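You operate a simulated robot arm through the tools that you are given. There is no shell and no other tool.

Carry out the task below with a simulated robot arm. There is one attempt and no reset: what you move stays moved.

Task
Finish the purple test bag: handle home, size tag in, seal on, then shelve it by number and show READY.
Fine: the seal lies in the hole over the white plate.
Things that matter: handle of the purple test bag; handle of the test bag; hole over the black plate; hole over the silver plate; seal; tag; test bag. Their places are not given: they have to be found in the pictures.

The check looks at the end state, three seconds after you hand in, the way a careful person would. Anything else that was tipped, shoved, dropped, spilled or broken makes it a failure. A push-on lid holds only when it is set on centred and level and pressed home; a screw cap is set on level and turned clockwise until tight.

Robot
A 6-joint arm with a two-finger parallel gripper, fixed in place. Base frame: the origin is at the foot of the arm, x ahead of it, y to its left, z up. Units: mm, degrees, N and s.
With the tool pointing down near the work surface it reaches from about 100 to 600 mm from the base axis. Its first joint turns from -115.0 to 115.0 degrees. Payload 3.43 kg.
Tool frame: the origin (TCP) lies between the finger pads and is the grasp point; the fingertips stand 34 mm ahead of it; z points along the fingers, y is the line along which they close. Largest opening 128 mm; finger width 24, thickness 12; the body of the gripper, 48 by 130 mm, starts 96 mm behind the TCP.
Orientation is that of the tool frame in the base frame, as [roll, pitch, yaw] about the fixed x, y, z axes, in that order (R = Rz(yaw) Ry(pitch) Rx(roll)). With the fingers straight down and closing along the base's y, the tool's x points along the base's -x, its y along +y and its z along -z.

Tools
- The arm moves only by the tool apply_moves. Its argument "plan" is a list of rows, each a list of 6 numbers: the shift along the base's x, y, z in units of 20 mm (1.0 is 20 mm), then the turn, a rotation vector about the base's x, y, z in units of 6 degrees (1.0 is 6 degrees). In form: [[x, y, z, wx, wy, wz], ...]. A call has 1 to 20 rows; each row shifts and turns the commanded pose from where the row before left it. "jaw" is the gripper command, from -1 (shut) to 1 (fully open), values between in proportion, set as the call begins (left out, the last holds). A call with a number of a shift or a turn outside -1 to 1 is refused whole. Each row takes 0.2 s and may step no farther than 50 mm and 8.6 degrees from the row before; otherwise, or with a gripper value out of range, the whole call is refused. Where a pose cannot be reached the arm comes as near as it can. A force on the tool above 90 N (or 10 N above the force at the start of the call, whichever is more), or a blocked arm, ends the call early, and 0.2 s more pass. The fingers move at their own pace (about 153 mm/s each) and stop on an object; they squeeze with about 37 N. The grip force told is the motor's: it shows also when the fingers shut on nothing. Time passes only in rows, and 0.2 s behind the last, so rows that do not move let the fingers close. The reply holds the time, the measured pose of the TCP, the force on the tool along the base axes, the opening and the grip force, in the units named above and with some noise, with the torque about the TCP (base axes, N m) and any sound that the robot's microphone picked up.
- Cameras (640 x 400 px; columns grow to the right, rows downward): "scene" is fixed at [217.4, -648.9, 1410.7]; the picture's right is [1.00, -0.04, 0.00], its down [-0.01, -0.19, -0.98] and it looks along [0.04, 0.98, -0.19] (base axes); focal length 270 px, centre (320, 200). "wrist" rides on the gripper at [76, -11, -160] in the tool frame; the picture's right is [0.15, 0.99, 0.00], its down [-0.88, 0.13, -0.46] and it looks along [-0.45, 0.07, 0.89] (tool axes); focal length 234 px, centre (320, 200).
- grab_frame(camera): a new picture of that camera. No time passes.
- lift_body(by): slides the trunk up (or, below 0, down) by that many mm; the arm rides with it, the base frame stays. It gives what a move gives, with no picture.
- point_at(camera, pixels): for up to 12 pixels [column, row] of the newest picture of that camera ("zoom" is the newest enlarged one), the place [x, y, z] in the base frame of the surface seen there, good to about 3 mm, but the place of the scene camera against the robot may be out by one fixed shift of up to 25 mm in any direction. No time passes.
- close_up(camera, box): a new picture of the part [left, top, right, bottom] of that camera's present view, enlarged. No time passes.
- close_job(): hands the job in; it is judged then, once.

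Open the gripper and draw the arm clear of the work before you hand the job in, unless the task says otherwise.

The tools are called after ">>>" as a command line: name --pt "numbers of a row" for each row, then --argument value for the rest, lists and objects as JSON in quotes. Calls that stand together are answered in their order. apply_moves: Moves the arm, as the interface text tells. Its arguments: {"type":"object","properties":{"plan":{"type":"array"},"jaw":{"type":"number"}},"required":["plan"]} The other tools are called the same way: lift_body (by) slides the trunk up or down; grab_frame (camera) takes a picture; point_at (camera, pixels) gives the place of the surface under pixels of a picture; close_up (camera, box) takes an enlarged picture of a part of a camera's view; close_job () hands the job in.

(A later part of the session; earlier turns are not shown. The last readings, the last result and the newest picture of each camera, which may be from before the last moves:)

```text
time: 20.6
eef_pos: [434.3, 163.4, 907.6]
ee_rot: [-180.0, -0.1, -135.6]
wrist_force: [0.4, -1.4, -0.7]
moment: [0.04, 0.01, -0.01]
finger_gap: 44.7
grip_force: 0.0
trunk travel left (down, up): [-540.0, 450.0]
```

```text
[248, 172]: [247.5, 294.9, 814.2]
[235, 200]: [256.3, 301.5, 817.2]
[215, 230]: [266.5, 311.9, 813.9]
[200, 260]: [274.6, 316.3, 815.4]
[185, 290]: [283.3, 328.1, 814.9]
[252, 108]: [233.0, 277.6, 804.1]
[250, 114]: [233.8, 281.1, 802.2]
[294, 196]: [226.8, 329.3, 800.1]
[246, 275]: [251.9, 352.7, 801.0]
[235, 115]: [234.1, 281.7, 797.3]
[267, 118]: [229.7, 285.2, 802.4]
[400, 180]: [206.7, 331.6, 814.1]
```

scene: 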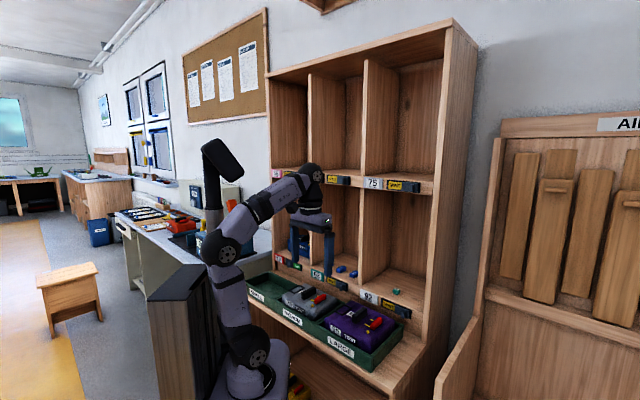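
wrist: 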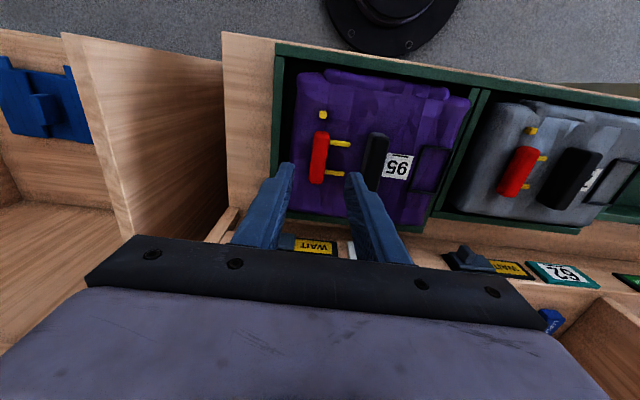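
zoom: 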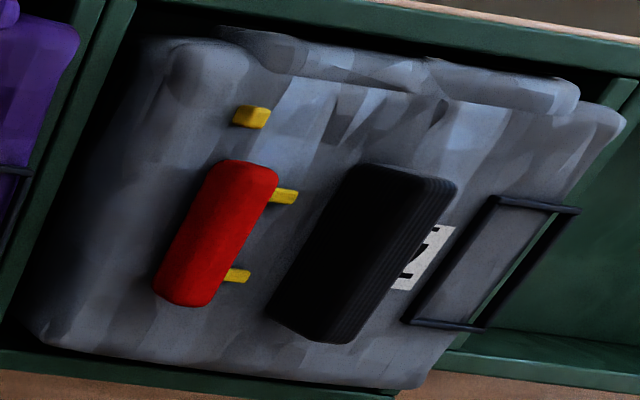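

Grey and purple layouts agree within noise, so I need to learn the handle's range. I'll re-grip it and test the opposite direction gently.

>>> apply_moves --pt "0 0 -0.9 0 0 0" --pt "0 0 -0.9 0 0 0" --pt "0 0 -0.9 0 0 0" --pt "0 0 -0.85 0 0 0"

>>> apply_moves --pt "0 0 0 0 0 0" --pt "0 0 0 0 0 0" --pt "0 0 0 0 0 0" --jaw -1

>>> close_up --camera "wrist" --box '[240, 90, 400, 190]'

```text
time: 21.6
eef_pos: [435.8, 162.8, 837.2]
ee_rot: [180.0, 0.0, -135.7]
wrist_force: [-0.5, 0.1, -0.1]
moment: [0.01, 0.02, -0.02]
finger_gap: 44.7
grip_force: 0.0
trunk travel left (down, up): [-540.0, 450.0]
```

```text
time: 22.4
eef_pos: [434.7, 162.3, 836.4]
ee_rot: [180.0, 0.0, -135.6]
wrist_force: [4.3, -3.6, 0.0]
moment: [0.05, -0.28, 0.32]
finger_gap: 17.3
grip_force: 37.3
trunk travel left (down, up): [-540.0, 450.0]
```

```text
4.00 times, centred on (320, 140) of wrist
```

zoom: 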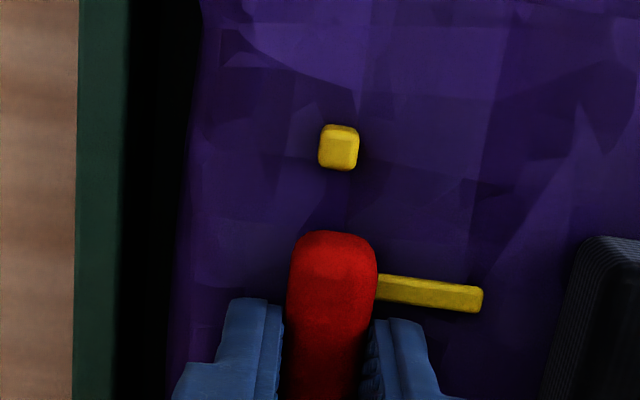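

Gripped again with the same relative position. Pulling 6 mm along +u to learn the range.

>>> apply_moves --pt "0.07 -0.07 0 0 0 0" --pt "0.07 -0.07 0 0 0 0" --pt "0.07 -0.07 0 0 0 0"

>>> close_up --camera "wrist" --box '[240, 90, 400, 190]'

>>> apply_moves --pt "0.07 -0.07 0 0 0 0" --pt "0.07 -0.07 0 0 0 0" --pt "0.07 -0.07 0 0 0 0"

>>> close_up --camera "wrist" --box '[240, 90, 400, 190]'

```text
time: 23.1
eef_pos: [438.8, 159.9, 836.4]
ee_rot: [179.8, -0.2, -135.5]
wrist_force: [-2.5, 1.3, 0.3]
moment: [0.16, 0.16, 0.07]
finger_gap: 17.2
grip_force: 37.1
trunk travel left (down, up): [-540.0, 450.0]
```

```text
4.00 times, centred on (320, 140) of wrist
```

zoom: 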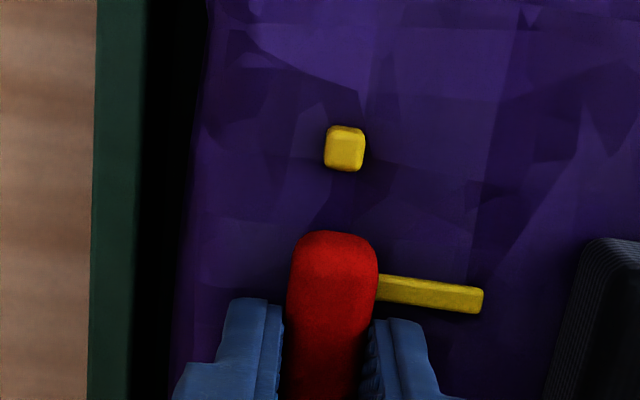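

```text
time: 23.9
eef_pos: [443.8, 154.8, 835.4]
ee_rot: [179.9, -0.1, -135.6]
wrist_force: [-2.1, 0.8, -0.5]
moment: [-0.22, 0.34, -0.03]
finger_gap: 17.5
grip_force: 36.5
trunk travel left (down, up): [-540.0, 450.0]
```

```text
4.00 times, centred on (320, 140) of wrist
```

zoom: 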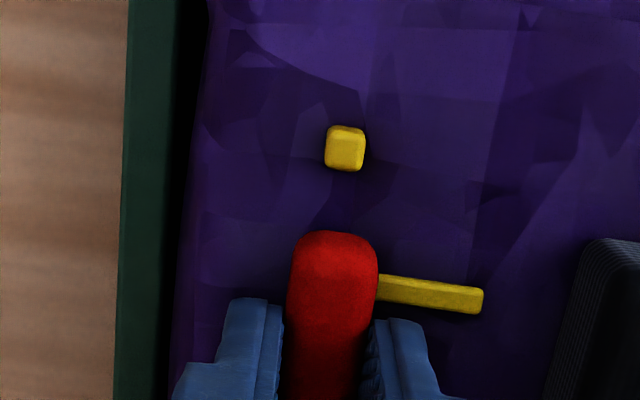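

The bag follows the handle with only ~2.5 N, the handle having moved ~1 mm relative to it. I'll keep going until the bag meets the right bay wall and see whether the handle then moves.

>>> apply_moves --pt "0.07 -0.07 0 0 0 0" --pt "0.07 -0.07 0 0 0 0" --pt "0.07 -0.07 0 0 0 0"

>>> close_up --camera "wrist" --box '[240, 90, 400, 190]'

>>> apply_moves --pt "0.07 -0.07 0 0 0 0" --pt "0.07 -0.07 0 0 0 0"

>>> close_up --camera "wrist" --box '[240, 90, 400, 190]'

```text
time: 24.8
eef_pos: [445.5, 153.8, 836.0]
ee_rot: [179.8, -0.1, -135.6]
wrist_force: [-14.6, 12.0, 0.0]
moment: [0.33, 0.07, 0.8]
finger_gap: 17.1
grip_force: 36.7
trunk travel left (down, up): [-540.0, 450.0]
```

```text
4.00 times, centred on (320, 140) of wrist
```

zoom: 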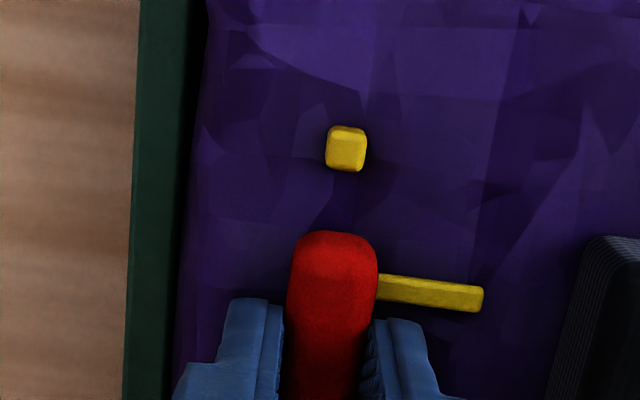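

```text
time: 25.4
eef_pos: [447.1, 152.4, 836.7]
ee_rot: [179.4, 0.0, -135.6]
wrist_force: [-25.0, 21.4, -0.2]
moment: [0.61, 0.86, 0.63]
finger_gap: 17.3
grip_force: 37.5
trunk travel left (down, up): [-540.0, 450.0]
```

```text
4.00 times, centred on (320, 140) of wrist
```

zoom: 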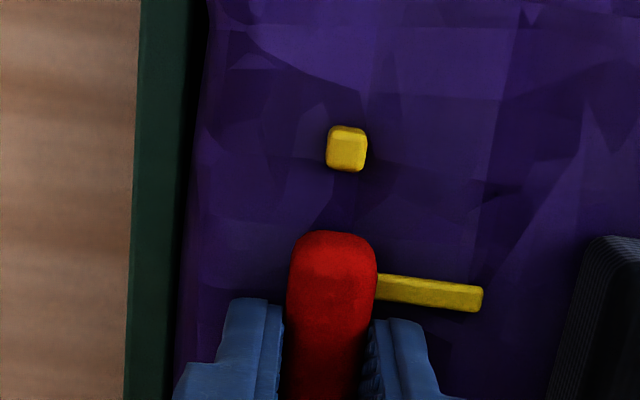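

Now the bag is against the right wall with 33 N and the handle no longer returns to its original position (offset stayed 13 px versus 32 px originally), so it appears to have latched inward. I'll relax the load, release, rise and compare with the grey bag from the same relative pose.

>>> apply_moves --pt "-0.07 0.07 0 0 0 0" --pt "-0.07 0.07 0 0 0 0" --pt "-0.07 0.07 0 0 0 0" --pt "0 0 0 0 0 0"

>>> apply_moves --pt "0 0 0 0 0 0" --pt "0 0 0 0 0 0" --pt "0 0 0.9 0 0 0" --pt "0 0 0.9 0 0 0" --pt "0 0 0.9 0 0 0" --pt "0 0 0.9 0 0 0" --jaw -0.3

>>> close_up --camera "wrist" --box '[240, 90, 400, 190]'

```text
time: 26.4
eef_pos: [445.9, 153.5, 838.0]
ee_rot: [-180.0, -0.1, -135.6]
wrist_force: [-13.2, 9.6, 0.4]
moment: [0.32, 0.11, 0.44]
finger_gap: 17.3
grip_force: 36.9
trunk travel left (down, up): [-540.0, 450.0]
```

```text
time: 27.8
eef_pos: [445.9, 152.0, 908.9]
ee_rot: [180.0, 0.0, -135.6]
wrist_force: [-0.1, 0.1, -0.3]
moment: [0.01, 0.0, -0.01]
finger_gap: 45.0
grip_force: 0.1
trunk travel left (down, up): [-540.0, 450.0]
```

```text
4.00 times, centred on (320, 140) of wrist
```

zoom: 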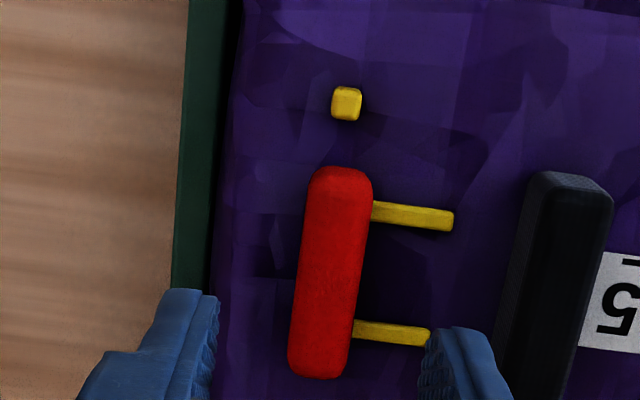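

Now the handle is ~5 mm closer to the black bar than at start. I'll hover over the grey bag with the same relative pose to compare its handle position.

>>> apply_moves --pt "-0.94 0.83 0 0 0 0" --pt "-0.94 0.83 0 0 0 0" --pt "-0.94 0.83 0 0 0 0" --pt "-0.94 0.83 0 0 0 0" --pt "-0.94 0.83 0 0 0 0" --pt "-0.94 0.83 0 0 0 0" --pt "-0.94 0.83 0 0 0 0" --pt "-0.94 0.83 0 0 0 0" --pt "-0.94 0.83 0 0 0 0"

>>> close_up --camera "wrist" --box '[240, 90, 400, 190]'

```text
time: 29.8
eef_pos: [277.8, 299.8, 908.8]
ee_rot: [-180.0, 0.0, -135.6]
wrist_force: [0.2, -0.9, -0.7]
moment: [-0.01, -0.03, 0.02]
finger_gap: 44.7
grip_force: 0.0
trunk travel left (down, up): [-540.0, 450.0]
```

```text
4.00 times, centred on (320, 140) of wrist
```

zoom: 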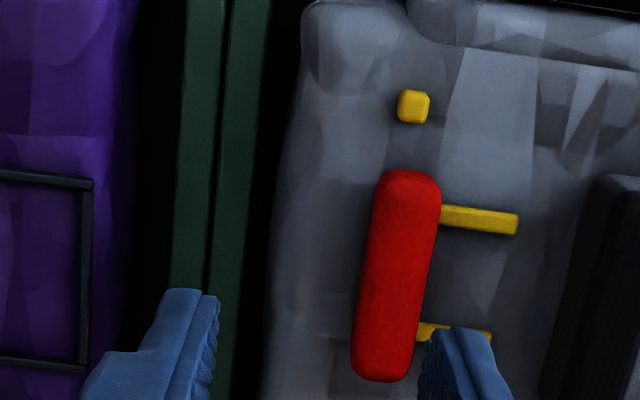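

The grey bag's bar sits −4 px from its stud, matching purple's current −5 px (it was −22 px at start), so the purple handle is now home. Next I go look at the tags in the hole over plate 62.

>>> apply_moves --pt "-0.27 0.95 0.6 0 0 0" --pt "-0.27 0.95 0.6 0 0 0" --pt "-0.27 0.95 0.6 0 0 0" --pt "-0.27 0.95 0.6 0.7 -0.71 0" --pt "-0.27 0.95 0.6 0.7 -0.71 0" --pt "-0.27 0.95 0.6 0.7 -0.71 0" --pt "-0.27 0.95 0.6 0.7 -0.71 0" --pt "-0.27 0.95 0.4 0.7 -0.71 0" --pt "-0.27 0.95 0 0 0 0"

>>> grab_frame --camera "wrist"

>>> close_up --camera "wrist" --box '[220, 90, 420, 220]'

```text
time: 31.8
eef_pos: [228.9, 473.0, 999.8]
ee_rot: [179.9, 29.9, -135.6]
wrist_force: [-1.1, 0.3, 0.0]
moment: [0.01, 0.0, 0.03]
finger_gap: 44.7
grip_force: 0.0
trunk travel left (down, up): [-540.0, 450.0]
```

```text
taken
```

wrist: 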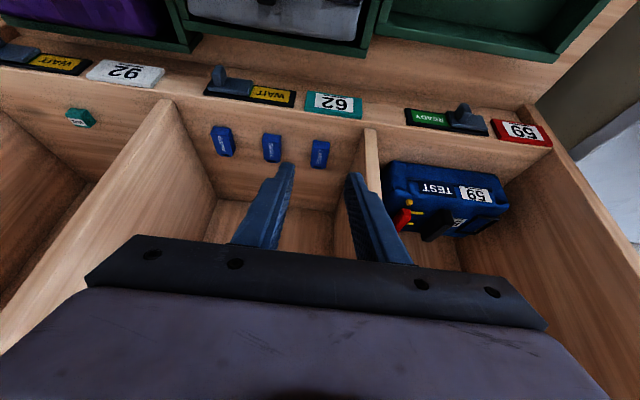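

```text
3.08 times, centred on (320, 155) of wrist
```

zoom: 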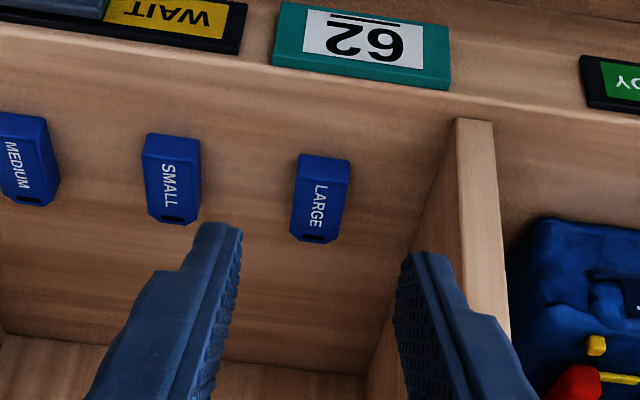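

The LARGE tag is at zoom (320,200). Measuring tag, divider and neighbours.

>>> point_at --camera "zoom" --pixels '[[325, 165], [318, 205], [312, 232], [302, 185], [342, 205], [298, 160], [342, 165], [475, 130], [492, 200], [172, 170], [330, 270], [300, 110]]'

>>> close_up --camera "wrist" --box '[300, 130, 340, 175]'

```text
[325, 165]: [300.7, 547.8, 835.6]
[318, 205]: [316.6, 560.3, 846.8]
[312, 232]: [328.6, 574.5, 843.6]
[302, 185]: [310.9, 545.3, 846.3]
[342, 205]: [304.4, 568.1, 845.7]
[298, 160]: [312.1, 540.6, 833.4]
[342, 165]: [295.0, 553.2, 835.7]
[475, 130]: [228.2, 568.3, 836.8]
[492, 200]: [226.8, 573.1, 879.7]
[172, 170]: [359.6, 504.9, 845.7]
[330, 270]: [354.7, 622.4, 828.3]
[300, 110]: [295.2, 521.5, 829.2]
```

```text
8.89 times, centred on (320, 152) of wrist
```

zoom: 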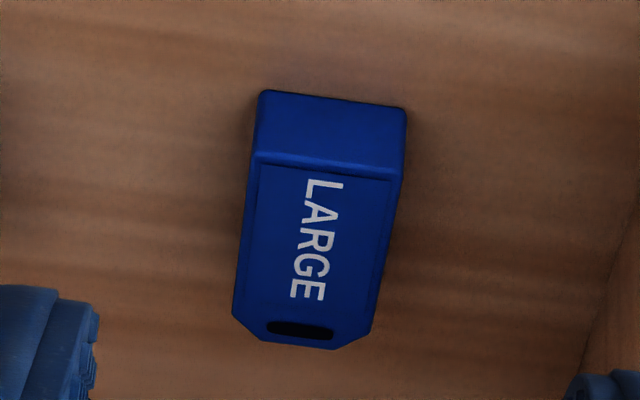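

Querying the tag's top-face corners in the strong zoom to get its exact centre and yaw.

>>> point_at --camera "zoom" --pixels '[[265, 168], [388, 182], [245, 300], [362, 318], [325, 172], [300, 340], [318, 250], [250, 240], [376, 250], [300, 310], [266, 100], [398, 112]]'

```text
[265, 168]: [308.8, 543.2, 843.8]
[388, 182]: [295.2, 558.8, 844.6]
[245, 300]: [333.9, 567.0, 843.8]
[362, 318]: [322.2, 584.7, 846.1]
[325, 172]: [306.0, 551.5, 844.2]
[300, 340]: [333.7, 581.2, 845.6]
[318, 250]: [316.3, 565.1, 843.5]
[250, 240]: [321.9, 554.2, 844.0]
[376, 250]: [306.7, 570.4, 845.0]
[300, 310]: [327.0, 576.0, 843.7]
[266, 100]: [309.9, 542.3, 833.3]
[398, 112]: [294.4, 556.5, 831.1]
```

The tag is about 44×25×17 mm, centred near (316.5,564) with floor z≈828. I need the divider's face position to know whether the 130 mm-wide body fits beside it.

>>> close_up --camera "wrist" --box '[300, 100, 420, 220]'

>>> close_up --camera "wrist" --box '[120, 80, 280, 220]'

```text
3.33 times, centred on (360, 160) of wrist
```

zoom: 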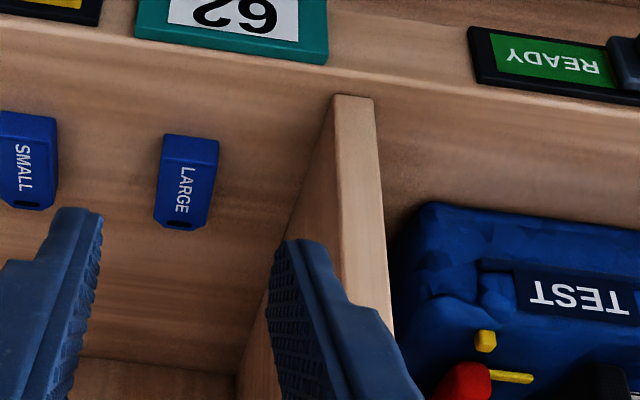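

```text
2.86 times, centred on (200, 150) of wrist
```

zoom: 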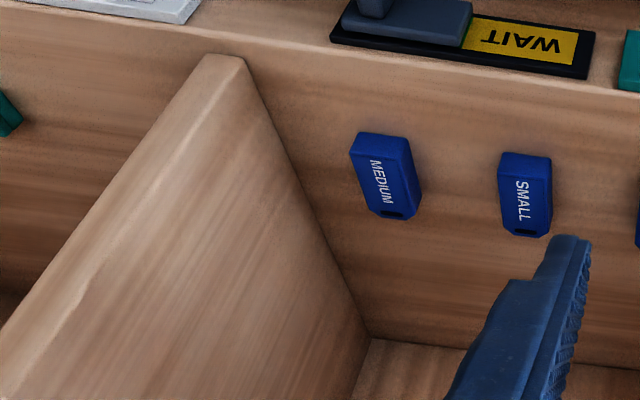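

I'll query the divider edges in the full wrist picture: bottom-left (365,130), bottom-right (376,130), and higher up.

>>> grab_frame --camera "wrist"

>>> point_at --camera "wrist" --pixels '[[365, 132], [375, 132], [370, 131], [368, 160], [372, 160], [376, 160], [366, 128], [350, 125], [330, 118], [320, 112], [170, 105], [185, 130]]'

>>> point_at --camera "wrist" --pixels '[[361, 150], [357, 165], [345, 200], [318, 200], [300, 190], [333, 105], [240, 90], [225, 85], [215, 75], [273, 95], [120, 73], [80, 118]]'

```text
taken
```

wrist: 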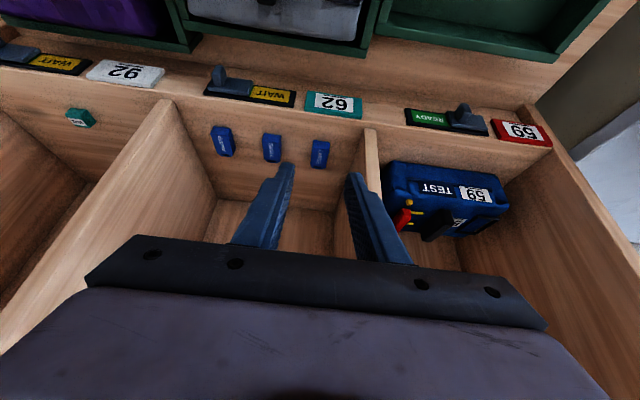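

```text
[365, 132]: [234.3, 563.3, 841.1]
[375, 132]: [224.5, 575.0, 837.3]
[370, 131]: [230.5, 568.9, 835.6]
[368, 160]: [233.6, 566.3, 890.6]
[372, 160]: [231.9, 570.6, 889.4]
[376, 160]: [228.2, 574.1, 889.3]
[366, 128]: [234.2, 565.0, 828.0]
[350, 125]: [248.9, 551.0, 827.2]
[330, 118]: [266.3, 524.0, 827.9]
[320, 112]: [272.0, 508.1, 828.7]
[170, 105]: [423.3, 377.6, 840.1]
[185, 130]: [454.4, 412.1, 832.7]
```

```text
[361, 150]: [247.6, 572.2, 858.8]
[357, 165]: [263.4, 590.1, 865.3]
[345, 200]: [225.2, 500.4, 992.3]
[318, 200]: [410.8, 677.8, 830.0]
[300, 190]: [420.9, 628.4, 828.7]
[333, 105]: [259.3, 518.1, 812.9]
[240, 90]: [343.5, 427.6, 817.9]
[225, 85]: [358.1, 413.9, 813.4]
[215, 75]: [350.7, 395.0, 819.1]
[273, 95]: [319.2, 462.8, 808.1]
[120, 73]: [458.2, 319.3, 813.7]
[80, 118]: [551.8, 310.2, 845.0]
```

The divider's right face is at u≈−227 and front at c≈567, so a 48° tilt keeps the gripper body outside it. I'll tilt three more steps and move to a pre-grasp 60 mm back along the tool axis from the LARGE tag.

>>> apply_moves --pt "0.45 0.48 -0.94 0.7 -0.714 0" --pt "0.45 0.48 -0.94 0.7 -0.714 0" --pt "0.45 0.48 -0.94 0.7 -0.714 0" --pt "0.45 0.48 -0.94 0 0 0" --pt "0.45 0.48 -0.94 0 0 0"

>>> grab_frame --camera "wrist"

>>> close_up --camera "wrist" --box '[220, 90, 420, 220]'

>>> grab_frame --camera "scene"

```text
time: 33.0
eef_pos: [274.5, 521.6, 907.3]
ee_rot: [179.9, 47.9, -135.7]
wrist_force: [0.2, 0.4, 0.2]
moment: [-0.01, 0.01, 0.01]
finger_gap: 44.6
grip_force: 0.0
trunk travel left (down, up): [-540.0, 450.0]
```

```text
taken
```

wrist: 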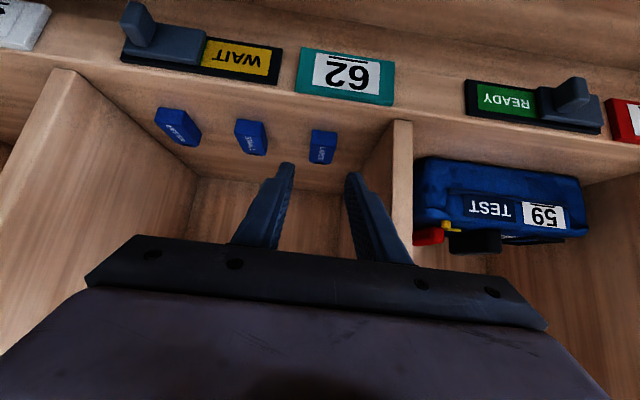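

```text
3.08 times, centred on (320, 155) of wrist
```

zoom: 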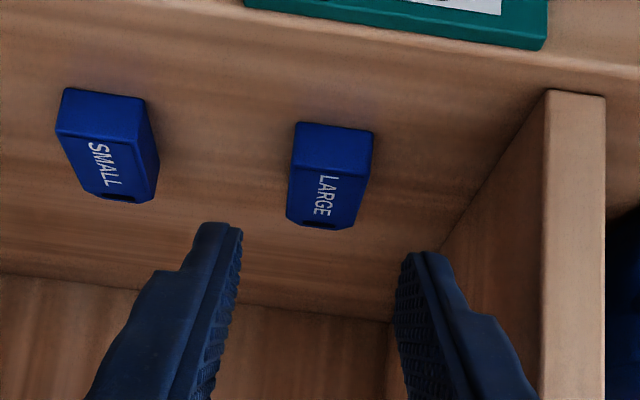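

```text
taken
```

scene: 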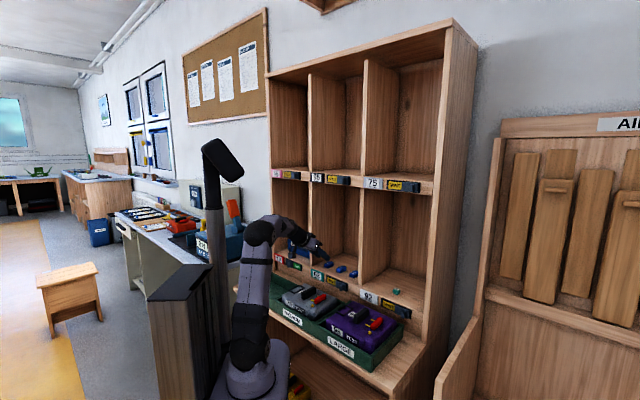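

The pose came out as intended. Re-measuring the tag from this closer view (zoom corners (295,125)–(372,132), far end (318,225)).

>>> close_up --camera "wrist" --box '[300, 120, 350, 170]'

>>> point_at --camera "wrist" --pixels '[[314, 135], [333, 137], [313, 146], [334, 148], [311, 160], [329, 162], [322, 150], [320, 162], [324, 140], [323, 145], [345, 155], [300, 155]]'

```text
8.00 times, centred on (325, 145) of wrist
```

zoom: 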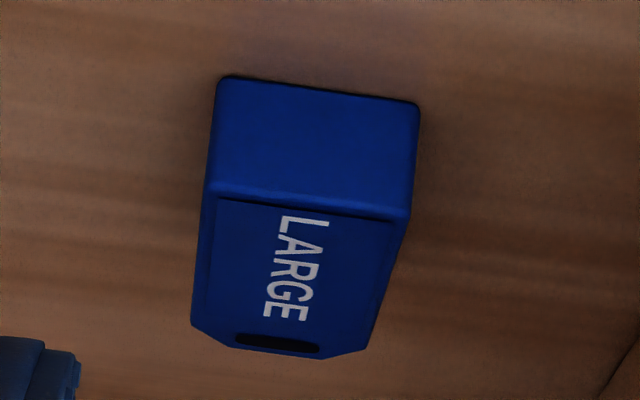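

```text
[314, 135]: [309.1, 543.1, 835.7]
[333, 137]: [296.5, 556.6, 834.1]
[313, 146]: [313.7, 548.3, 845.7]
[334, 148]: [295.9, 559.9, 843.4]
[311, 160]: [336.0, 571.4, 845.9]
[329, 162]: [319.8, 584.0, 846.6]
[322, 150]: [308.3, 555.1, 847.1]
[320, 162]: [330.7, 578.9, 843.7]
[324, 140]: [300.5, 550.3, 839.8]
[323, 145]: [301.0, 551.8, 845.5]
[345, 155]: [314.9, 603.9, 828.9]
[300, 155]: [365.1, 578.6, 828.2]
```

The tag is centred at u≈−170, c≈626, within 1 mm of the approach line. Advancing along the tool axis so the tips straddle it.

>>> apply_moves --pt "0.5 0.54 -0.69 0 0 0" --pt "0.5 0.54 -0.69 0 0 0" --pt "0.52 0.54 -0.69 0 0 0"

>>> close_up --camera "wrist" --box '[250, 120, 390, 220]'

```text
time: 33.8
eef_pos: [305.9, 553.3, 864.3]
ee_rot: [179.8, 47.9, -135.7]
wrist_force: [-0.8, -0.2, 0.2]
moment: [0.03, 0.0, 0.0]
finger_gap: 44.8
grip_force: 0.0
trunk travel left (down, up): [-540.0, 450.0]
```

```text
4.00 times, centred on (320, 170) of wrist
```

zoom: 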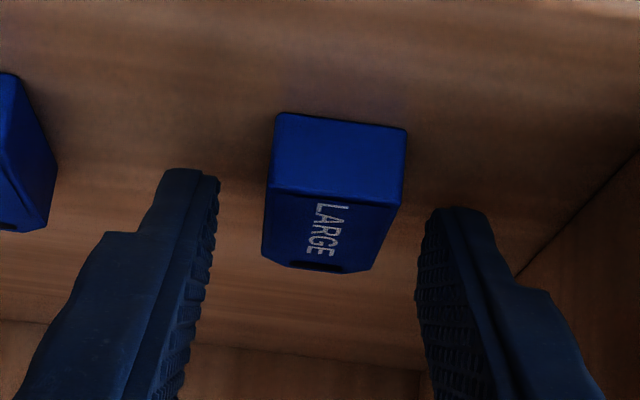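

Tips straddle the tag, roughly centred. Closing the gripper.

>>> apply_moves --pt "0 0 0.05 0 0 0" --pt "0 0 0 0 0 0" --pt "0 0 0 0 0 0" --jaw -1

>>> close_up --camera "wrist" --box '[250, 120, 390, 220]'

```text
time: 34.5
eef_pos: [305.0, 553.9, 866.1]
ee_rot: [179.8, 48.0, -135.6]
wrist_force: [0.5, 0.8, 1.3]
moment: [0.02, -0.02, 0.03]
finger_gap: 24.2
grip_force: 36.5
trunk travel left (down, up): [-540.0, 450.0]
```

```text
4.00 times, centred on (320, 170) of wrist
```

zoom: 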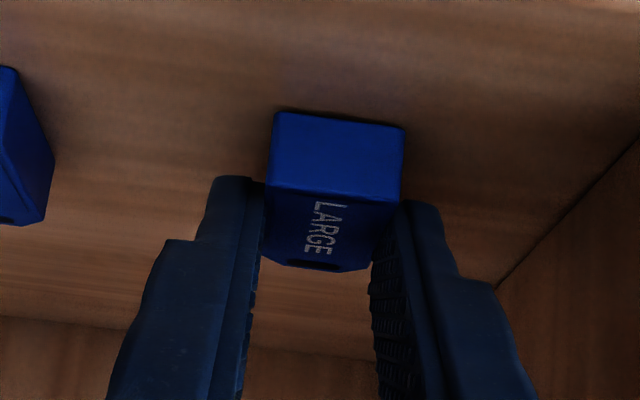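

The tag is held (gap 24.2, 36.5 N). I'll lift it, withdraw from the hole, and check that it stays held.

>>> apply_moves --pt "0 0 0.6 0 0 0" --pt "0 0 1 0 0 0" --pt "-0.3 -0.3 0.6 0 0 0" --pt "-0.7 -0.71 0.2 0 0 0" --pt "-0.7 -0.71 0.2 0 0 0" --pt "-0.7 -0.71 0.2 0 0 0" --pt "-0.7 -0.71 0.2 0 0 0" --pt "-0.7 -0.71 0 0 0 0"

>>> grab_frame --camera "wrist"

>>> close_up --camera "wrist" --box '[250, 120, 390, 220]'

```text
time: 36.4
eef_pos: [228.4, 474.7, 927.4]
ee_rot: [179.7, 47.9, -135.7]
wrist_force: [0.4, 0.0, -0.4]
moment: [0.01, -0.03, -0.03]
finger_gap: 23.6
grip_force: 36.8
trunk travel left (down, up): [-540.0, 450.0]
```

```text
taken
```

wrist: 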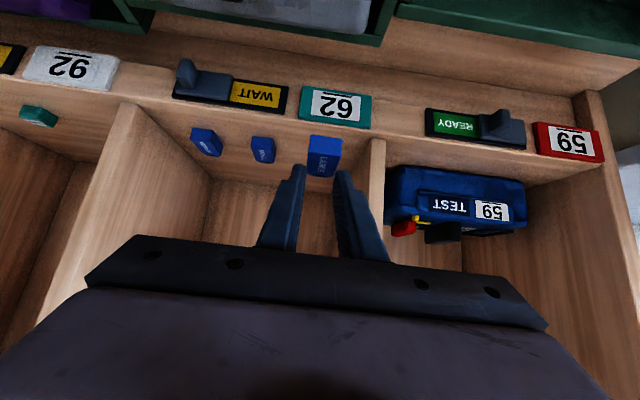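

```text
4.00 times, centred on (320, 170) of wrist
```

zoom: 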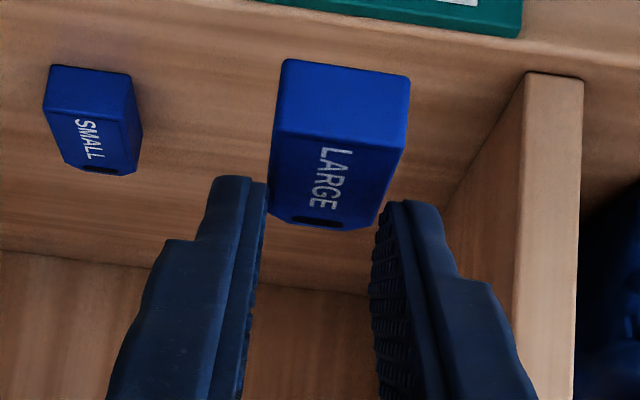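

The tag appears to have slipped lower between the fingertips (front edge moved from row 112 to 60 in the zoom). I'll wait one beat and look whether it is still slipping.

>>> apply_moves --pt "0 0 0 0 0 0" --pt "0 0 0 0 0 0"

>>> close_up --camera "wrist" --box '[250, 120, 390, 220]'

>>> close_up --camera "scene" --box '[280, 210, 360, 290]'

```text
time: 37.0
eef_pos: [228.2, 475.6, 925.6]
ee_rot: [179.8, 47.8, -135.6]
wrist_force: [0.5, -0.2, 0.7]
moment: [0.01, 0.0, 0.01]
finger_gap: 24.3
grip_force: 37.3
trunk travel left (down, up): [-540.0, 450.0]
```

```text
4.00 times, centred on (320, 170) of wrist
```

zoom: 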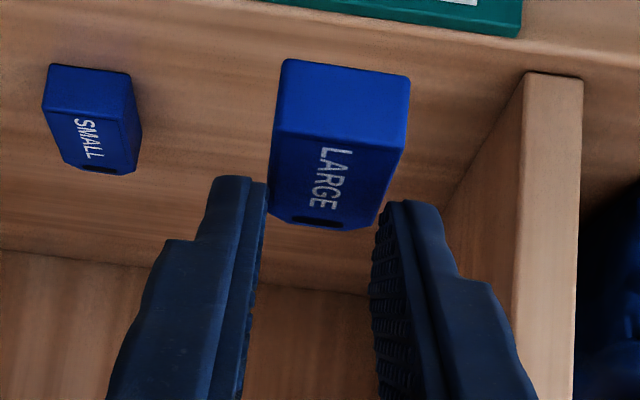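

```text
5.00 times, centred on (320, 250) of scene
```

zoom: 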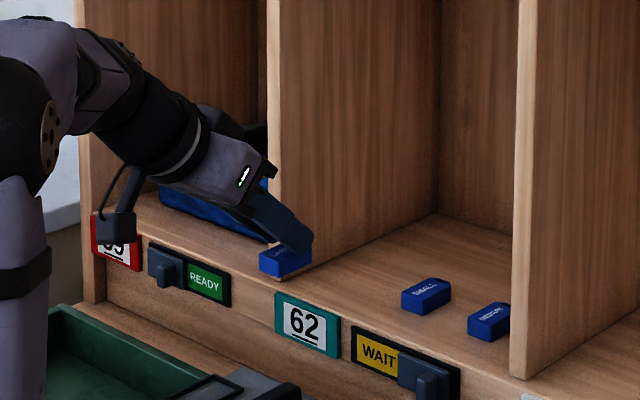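

It is stable now. I'll measure the tag's actual pose in the hand.

>>> close_up --camera "wrist" --box '[295, 125, 355, 185]'

>>> point_at --camera "wrist" --pixels '[[312, 136], [340, 139], [312, 148], [338, 153], [310, 170], [332, 173], [325, 145], [324, 160], [320, 173], [326, 138], [310, 160], [336, 162]]'

```text
6.67 times, centred on (325, 155) of wrist
```

zoom: 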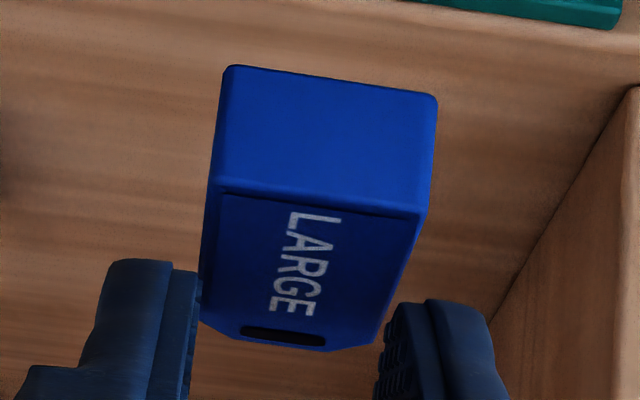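

```text
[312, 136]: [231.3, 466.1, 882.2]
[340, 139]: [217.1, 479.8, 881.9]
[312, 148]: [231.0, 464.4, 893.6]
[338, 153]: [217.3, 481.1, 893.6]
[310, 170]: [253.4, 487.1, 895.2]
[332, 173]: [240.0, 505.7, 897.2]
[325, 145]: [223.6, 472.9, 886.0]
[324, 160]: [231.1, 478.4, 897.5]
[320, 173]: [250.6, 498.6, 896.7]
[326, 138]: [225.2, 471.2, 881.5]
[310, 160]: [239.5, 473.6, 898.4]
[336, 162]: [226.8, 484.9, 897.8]
```

The tag is level but held only by its top ~3 mm (top z≈897 vs TCP 926.5). It is stable, so I'll carry it smoothly in small steps to hover over the bag's frame.

>>> apply_moves --pt "0.1 -0.2 0 0 0 0" --pt "0.2 -0.4 0 0 0 0" --pt "0.29 -0.61 0 0 0 0" --pt "0.29 -0.61 0 0 0 0" --pt "0.29 -0.61 0 0 0 0" --pt "0.29 -0.61 0 0 0 0" --pt "0.29 -0.61 0 0 0 0" --pt "0.29 -0.61 0 0 0 0" --pt "0.29 -0.61 0 0 0 0" --pt "0.29 -0.61 0 0 0 0" --pt "0.29 -0.61 0 0 0 0" --pt "0.29 -0.61 0 0 0 0" --pt "0.29 -0.61 0 0 0 0" --pt "0.29 -0.61 0 0 0 0" --pt "0.29 -0.61 0 0 0 0" --pt "0.29 -0.61 0 0 0 0" --pt "0.29 -0.61 0 0 0 0" --pt "0.29 -0.61 0 0 0 0" --pt "0.29 -0.61 0 0 0 0" --pt "0.2 -0.4 0 0 0 0"

>>> grab_frame --camera "wrist"

>>> close_up --camera "wrist" --box '[220, 60, 420, 200]'

>>> close_up --camera "scene" --box '[280, 250, 410, 360]'

```text
time: 41.1
eef_pos: [367.8, 293.6, 914.7]
ee_rot: [179.9, 47.9, -135.6]
wrist_force: [-0.8, 1.1, 0.0]
moment: [0.0, 0.0, 0.03]
finger_gap: 23.7
grip_force: 37.2
out of reach, approached as far as the arm can: row 12, 13, 14, 15, 16, 17, 18, 19, 20
trunk travel left (down, up): [-540.0, 450.0]
```

```text
taken
```

wrist: 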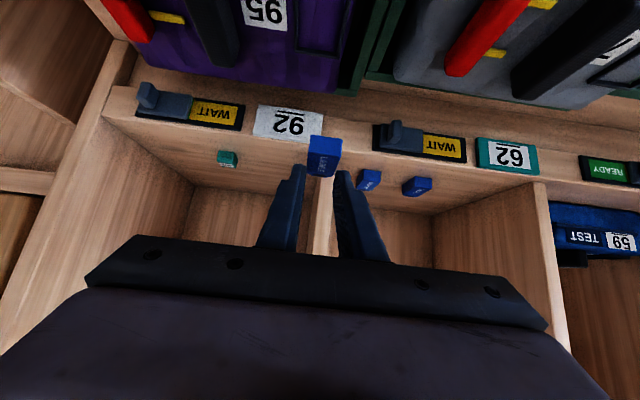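

```text
2.86 times, centred on (320, 130) of wrist
```

zoom: 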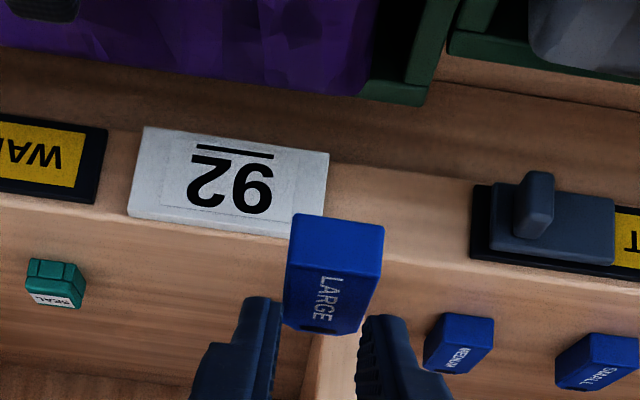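

```text
3.64 times, centred on (345, 305) of scene
```

zoom: 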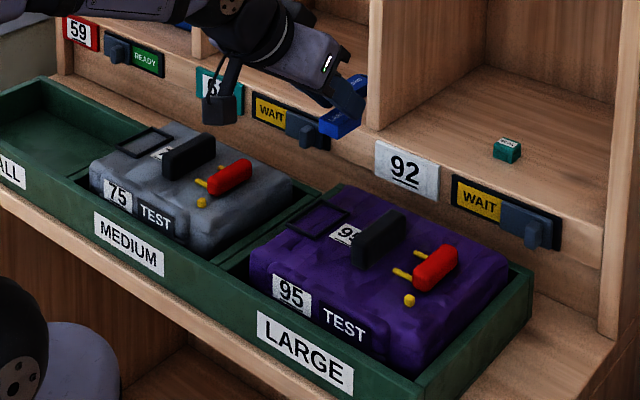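

The arm stopped short at (368,294,915): with this tilt the wrist gets too close to the shoulder. I'll raise the tool 200 mm gently, then lower the trunk 200 mm so the arm has room to fold.

>>> apply_moves --pt "0 0 0.3 0 0 0" --pt "0 0 0.6 0 0 0" --pt "0 0 0.75 0 0 0" --pt "0 0 0.75 0 0 0" --pt "0 0 0.75 0 0 0" --pt "0 0 0.75 0 0 0" --pt "0 0 0.75 0 0 0" --pt "0 0 0.75 0 0 0" --pt "0 0 0.75 0 0 0" --pt "0 0 0.75 0 0 0" --pt "0 0 0.75 0 0 0" --pt "0 0 0.75 0 0 0" --pt "0 0 0.75 0 0 0" --pt "0 0 0.6 0 0 0" --pt "0 0 0.3 0 0 0"

>>> close_up --camera "wrist" --box '[250, 120, 390, 220]'

```text
time: 44.4
eef_pos: [374.3, 299.8, 1115.3]
ee_rot: [179.8, 47.8, -135.8]
wrist_force: [0.0, 0.2, 0.1]
moment: [0.0, 0.04, -0.04]
finger_gap: 24.2
grip_force: 37.2
out of reach, approached as far as the arm can: row 2, 4
trunk travel left (down, up): [-540.0, 450.0]
```

```text
4.00 times, centred on (320, 170) of wrist
```

zoom: 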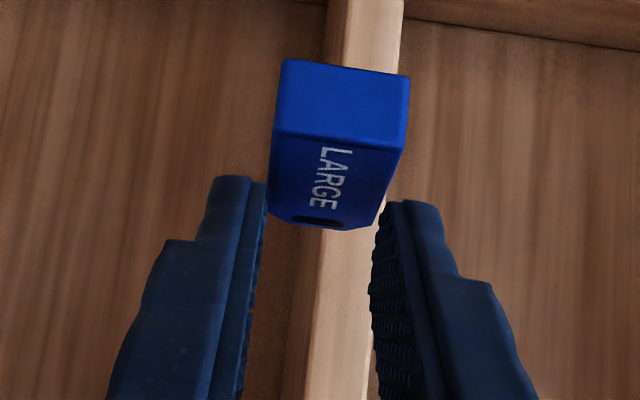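

The tag is still held in the same place at z=1115. Lowering the trunk by 200 mm.

>>> lift_body --by -200

>>> grab_frame --camera "scene"

>>> close_up --camera "wrist" --box '[250, 120, 390, 220]'

```text
time: 46.5
eef_pos: [373.7, 299.9, 914.9]
ee_rot: [179.8, 47.8, -135.7]
wrist_force: [-0.4, 0.6, -0.7]
moment: [-0.01, -0.02, 0.01]
finger_gap: 24.2
grip_force: 37.2
trunk travel left (down, up): [-340.0, 650.0]
```

```text
taken
```

scene: 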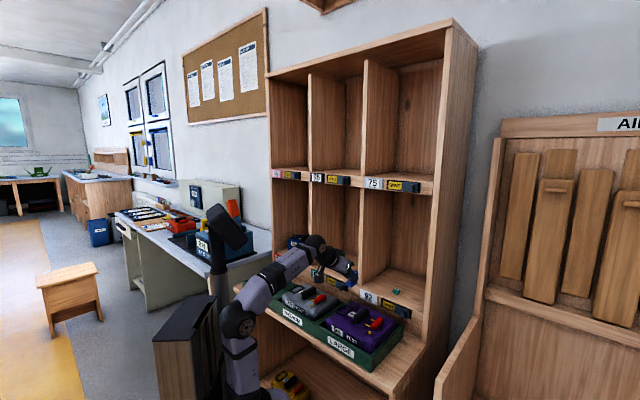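

```text
4.00 times, centred on (320, 170) of wrist
```

zoom: 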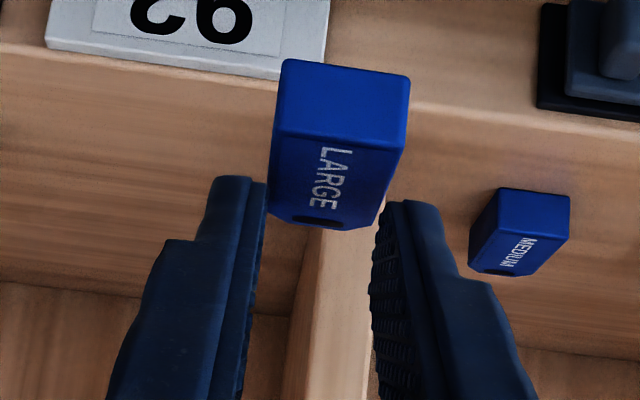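

Moving toward the frame position in small steps at the same height.

>>> apply_moves --pt "-0.2 -0.3 0 0 0 0" --pt "-0.35 -0.54 0 0 0 0" --pt "-0.35 -0.54 0 0 0 0" --pt "-0.35 -0.54 0 0 0 0" --pt "-0.35 -0.54 0 0 0 0" --pt "-0.23 -0.5 0 0 0 0"

>>> grab_frame --camera "wrist"

>>> close_up --camera "wrist" --box '[230, 40, 410, 190]'

```text
time: 47.9
eef_pos: [358.9, 261.1, 927.9]
ee_rot: [179.8, 47.7, -135.7]
wrist_force: [0.3, -0.2, -0.8]
moment: [0.02, 0.02, 0.0]
finger_gap: 24.2
grip_force: 36.4
out of reach, approached as far as the arm can: row 4, 5, 6
trunk travel left (down, up): [-340.0, 650.0]
```

```text
taken
```

wrist: 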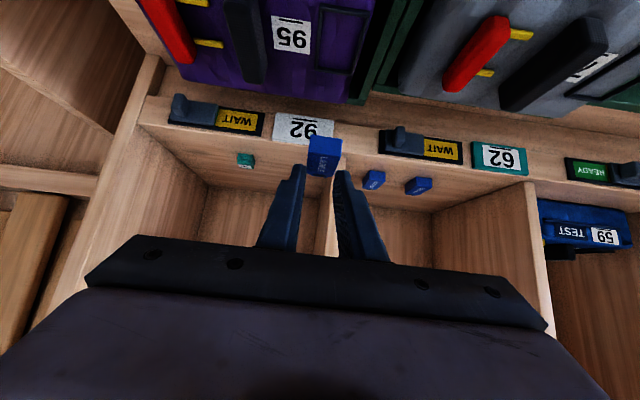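

```text
2.67 times, centred on (320, 115) of wrist
```

zoom: 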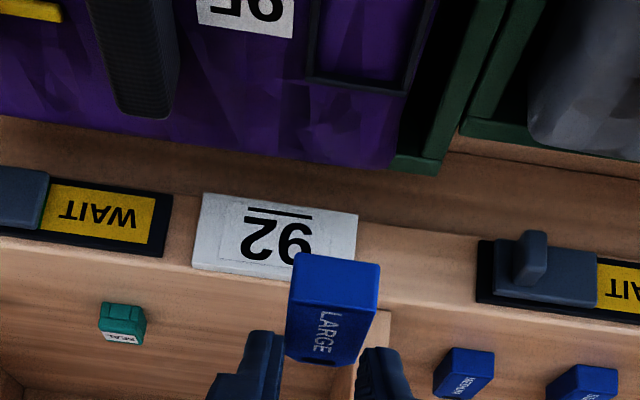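

The limit seems to be the shoulder leaning back; a lower trunk with a more extended arm will reach it. I'll alternate small raises and trunk lowering, keeping the tag above the bag.

>>> apply_moves --pt "0 0 0.4 0 0 0" --pt "0 0 0.7 0 0 0" --pt "0 0 0.7 0 0 0" --pt "0 0 0.7 0 0 0" --pt "0 0 0.5 0 0 0"

>>> lift_body --by -100

```text
time: 49.1
eef_pos: [359.0, 262.2, 987.6]
ee_rot: [179.7, 47.9, -135.7]
wrist_force: [0.1, 0.2, 0.7]
moment: [-0.01, 0.01, 0.03]
finger_gap: 24.1
grip_force: 37.0
trunk travel left (down, up): [-340.0, 650.0]
```

```text
time: 50.5
eef_pos: [358.2, 261.6, 887.4]
ee_rot: [179.7, 47.9, -135.6]
wrist_force: [0.3, 0.0, 0.2]
moment: [0.0, 0.01, -0.01]
finger_gap: 24.4
grip_force: 36.7
trunk travel left (down, up): [-240.0, 750.0]
```

Reached z≈887 with the trunk 100 mm lower. One more raise-and-lower step.

>>> apply_moves --pt "0 0 0.4 0 0 0" --pt "0 0 0.7 0 0 0" --pt "0 0 0.7 0 0 0" --pt "0 0 0.7 0 0 0"

>>> lift_body --by -60

>>> grab_frame --camera "scene"

>>> close_up --camera "wrist" --box '[230, 50, 410, 190]'

```text
time: 51.5
eef_pos: [360.4, 259.8, 936.6]
ee_rot: [179.9, 47.8, -135.8]
wrist_force: [0.3, 0.1, 0.1]
moment: [0.01, 0.02, -0.02]
finger_gap: 24.3
grip_force: 36.8
trunk travel left (down, up): [-240.0, 750.0]
```

```text
time: 52.5
eef_pos: [360.6, 259.6, 876.9]
ee_rot: [179.9, 47.9, -135.7]
wrist_force: [0.5, 0.1, 0.1]
moment: [-0.01, 0.0, 0.02]
finger_gap: 24.1
grip_force: 37.2
trunk travel left (down, up): [-180.0, 810.0]
```

```text
taken
```

scene: 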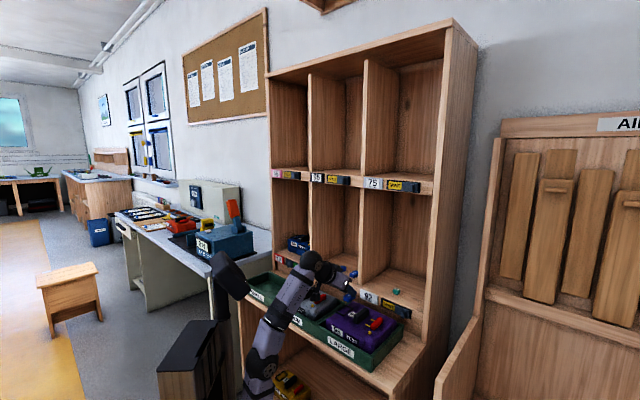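

```text
2.86 times, centred on (320, 120) of wrist
```

zoom: 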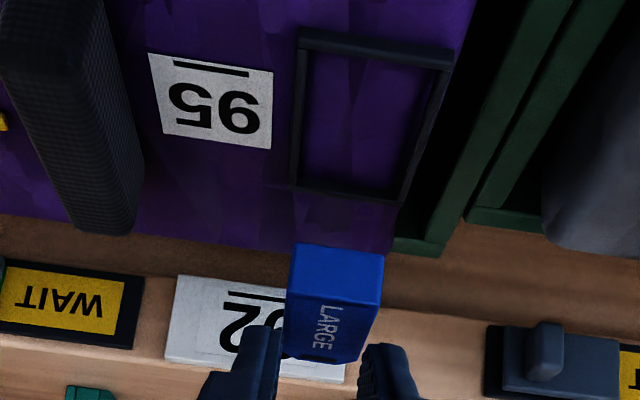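

The frame is well visible now: inner corners at about (313,52), (440,66), (300,183), (396,192) in the zoom. Measuring those and the tag.

>>> point_at --camera "zoom" --pixels '[[301, 38], [452, 56], [282, 186], [402, 197], [375, 48], [340, 193], [295, 110], [425, 125], [355, 120], [300, 255], [380, 270], [335, 270]]'

>>> point_at --camera "zoom" --pixels '[[300, 283], [372, 300], [335, 300], [292, 350], [355, 355], [325, 352], [325, 320], [313, 52], [440, 70], [302, 180], [394, 190], [330, 60]]'

>>> close_up --camera "wrist" --box '[280, 50, 380, 130]'

```text
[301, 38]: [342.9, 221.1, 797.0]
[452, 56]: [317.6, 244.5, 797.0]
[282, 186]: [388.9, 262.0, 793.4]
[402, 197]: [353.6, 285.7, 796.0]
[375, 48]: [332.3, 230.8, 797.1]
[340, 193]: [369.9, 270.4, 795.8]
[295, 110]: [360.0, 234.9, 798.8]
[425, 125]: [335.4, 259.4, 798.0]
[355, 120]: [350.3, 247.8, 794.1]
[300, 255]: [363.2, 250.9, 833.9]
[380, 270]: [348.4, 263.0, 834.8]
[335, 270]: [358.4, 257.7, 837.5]
```

```text
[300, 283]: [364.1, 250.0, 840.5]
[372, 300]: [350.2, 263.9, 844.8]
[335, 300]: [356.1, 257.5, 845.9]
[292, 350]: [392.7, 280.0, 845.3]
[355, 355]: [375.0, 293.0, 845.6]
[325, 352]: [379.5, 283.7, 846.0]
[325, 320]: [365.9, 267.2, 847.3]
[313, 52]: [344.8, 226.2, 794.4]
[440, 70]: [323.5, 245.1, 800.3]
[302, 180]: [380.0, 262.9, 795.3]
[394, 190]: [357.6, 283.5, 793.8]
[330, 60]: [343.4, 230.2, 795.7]
```

```text
5.00 times, centred on (330, 90) of wrist
```

zoom: 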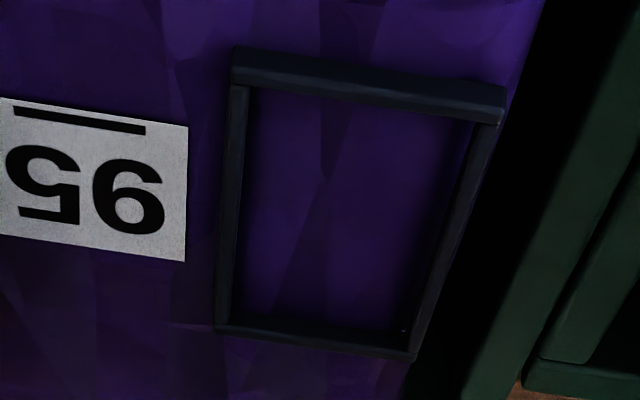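

The frame centre is about c=425, u=74.5 and the tag centre is at c≈455, u≈75, so I need about −30 mm along n. Moving over the frame at this height.

>>> apply_moves --pt "-0.25 -0.25 0 0 0 0" --pt "-0.3 -0.29 0 0 0 0" --pt "-0.3 -0.29 0 0 0 0" --pt "-0.23 -0.22 0 0 0 0"

>>> grab_frame --camera "wrist"

>>> close_up --camera "wrist" --box '[260, 60, 390, 190]'

>>> close_up --camera "scene" --box '[310, 270, 400, 350]'

```text
time: 53.5
eef_pos: [337.6, 238.9, 877.2]
ee_rot: [179.8, 48.0, -135.8]
wrist_force: [0.2, -0.2, 0.0]
moment: [-0.01, 0.0, -0.01]
finger_gap: 24.0
grip_force: 37.0
trunk travel left (down, up): [-180.0, 810.0]
```

```text
taken
```

wrist: 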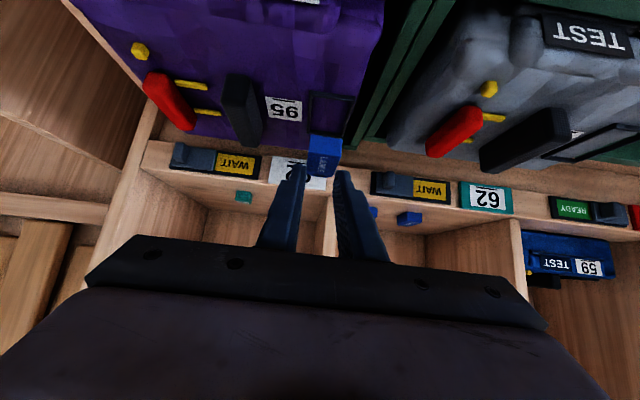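

```text
3.08 times, centred on (325, 125) of wrist
```

zoom: 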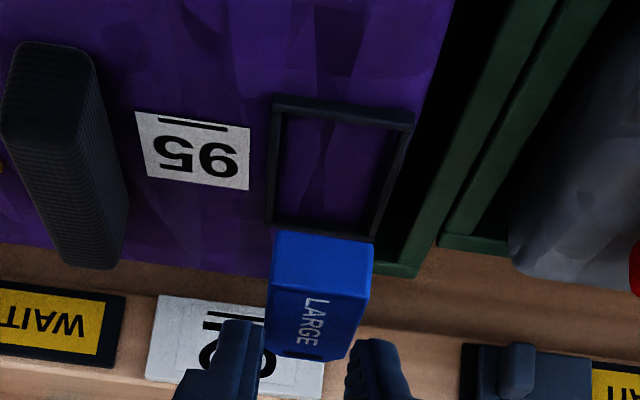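

```text
5.00 times, centred on (355, 310) of scene
```

zoom: 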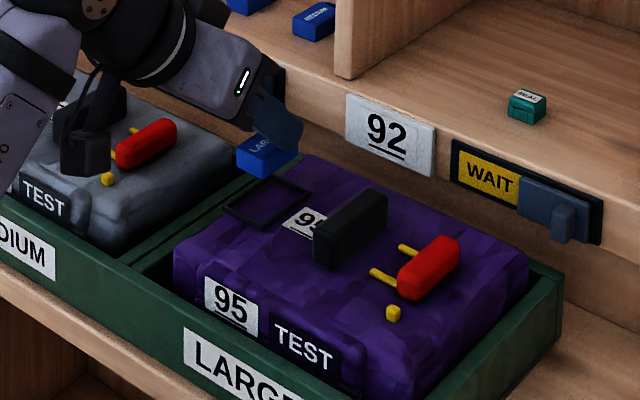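

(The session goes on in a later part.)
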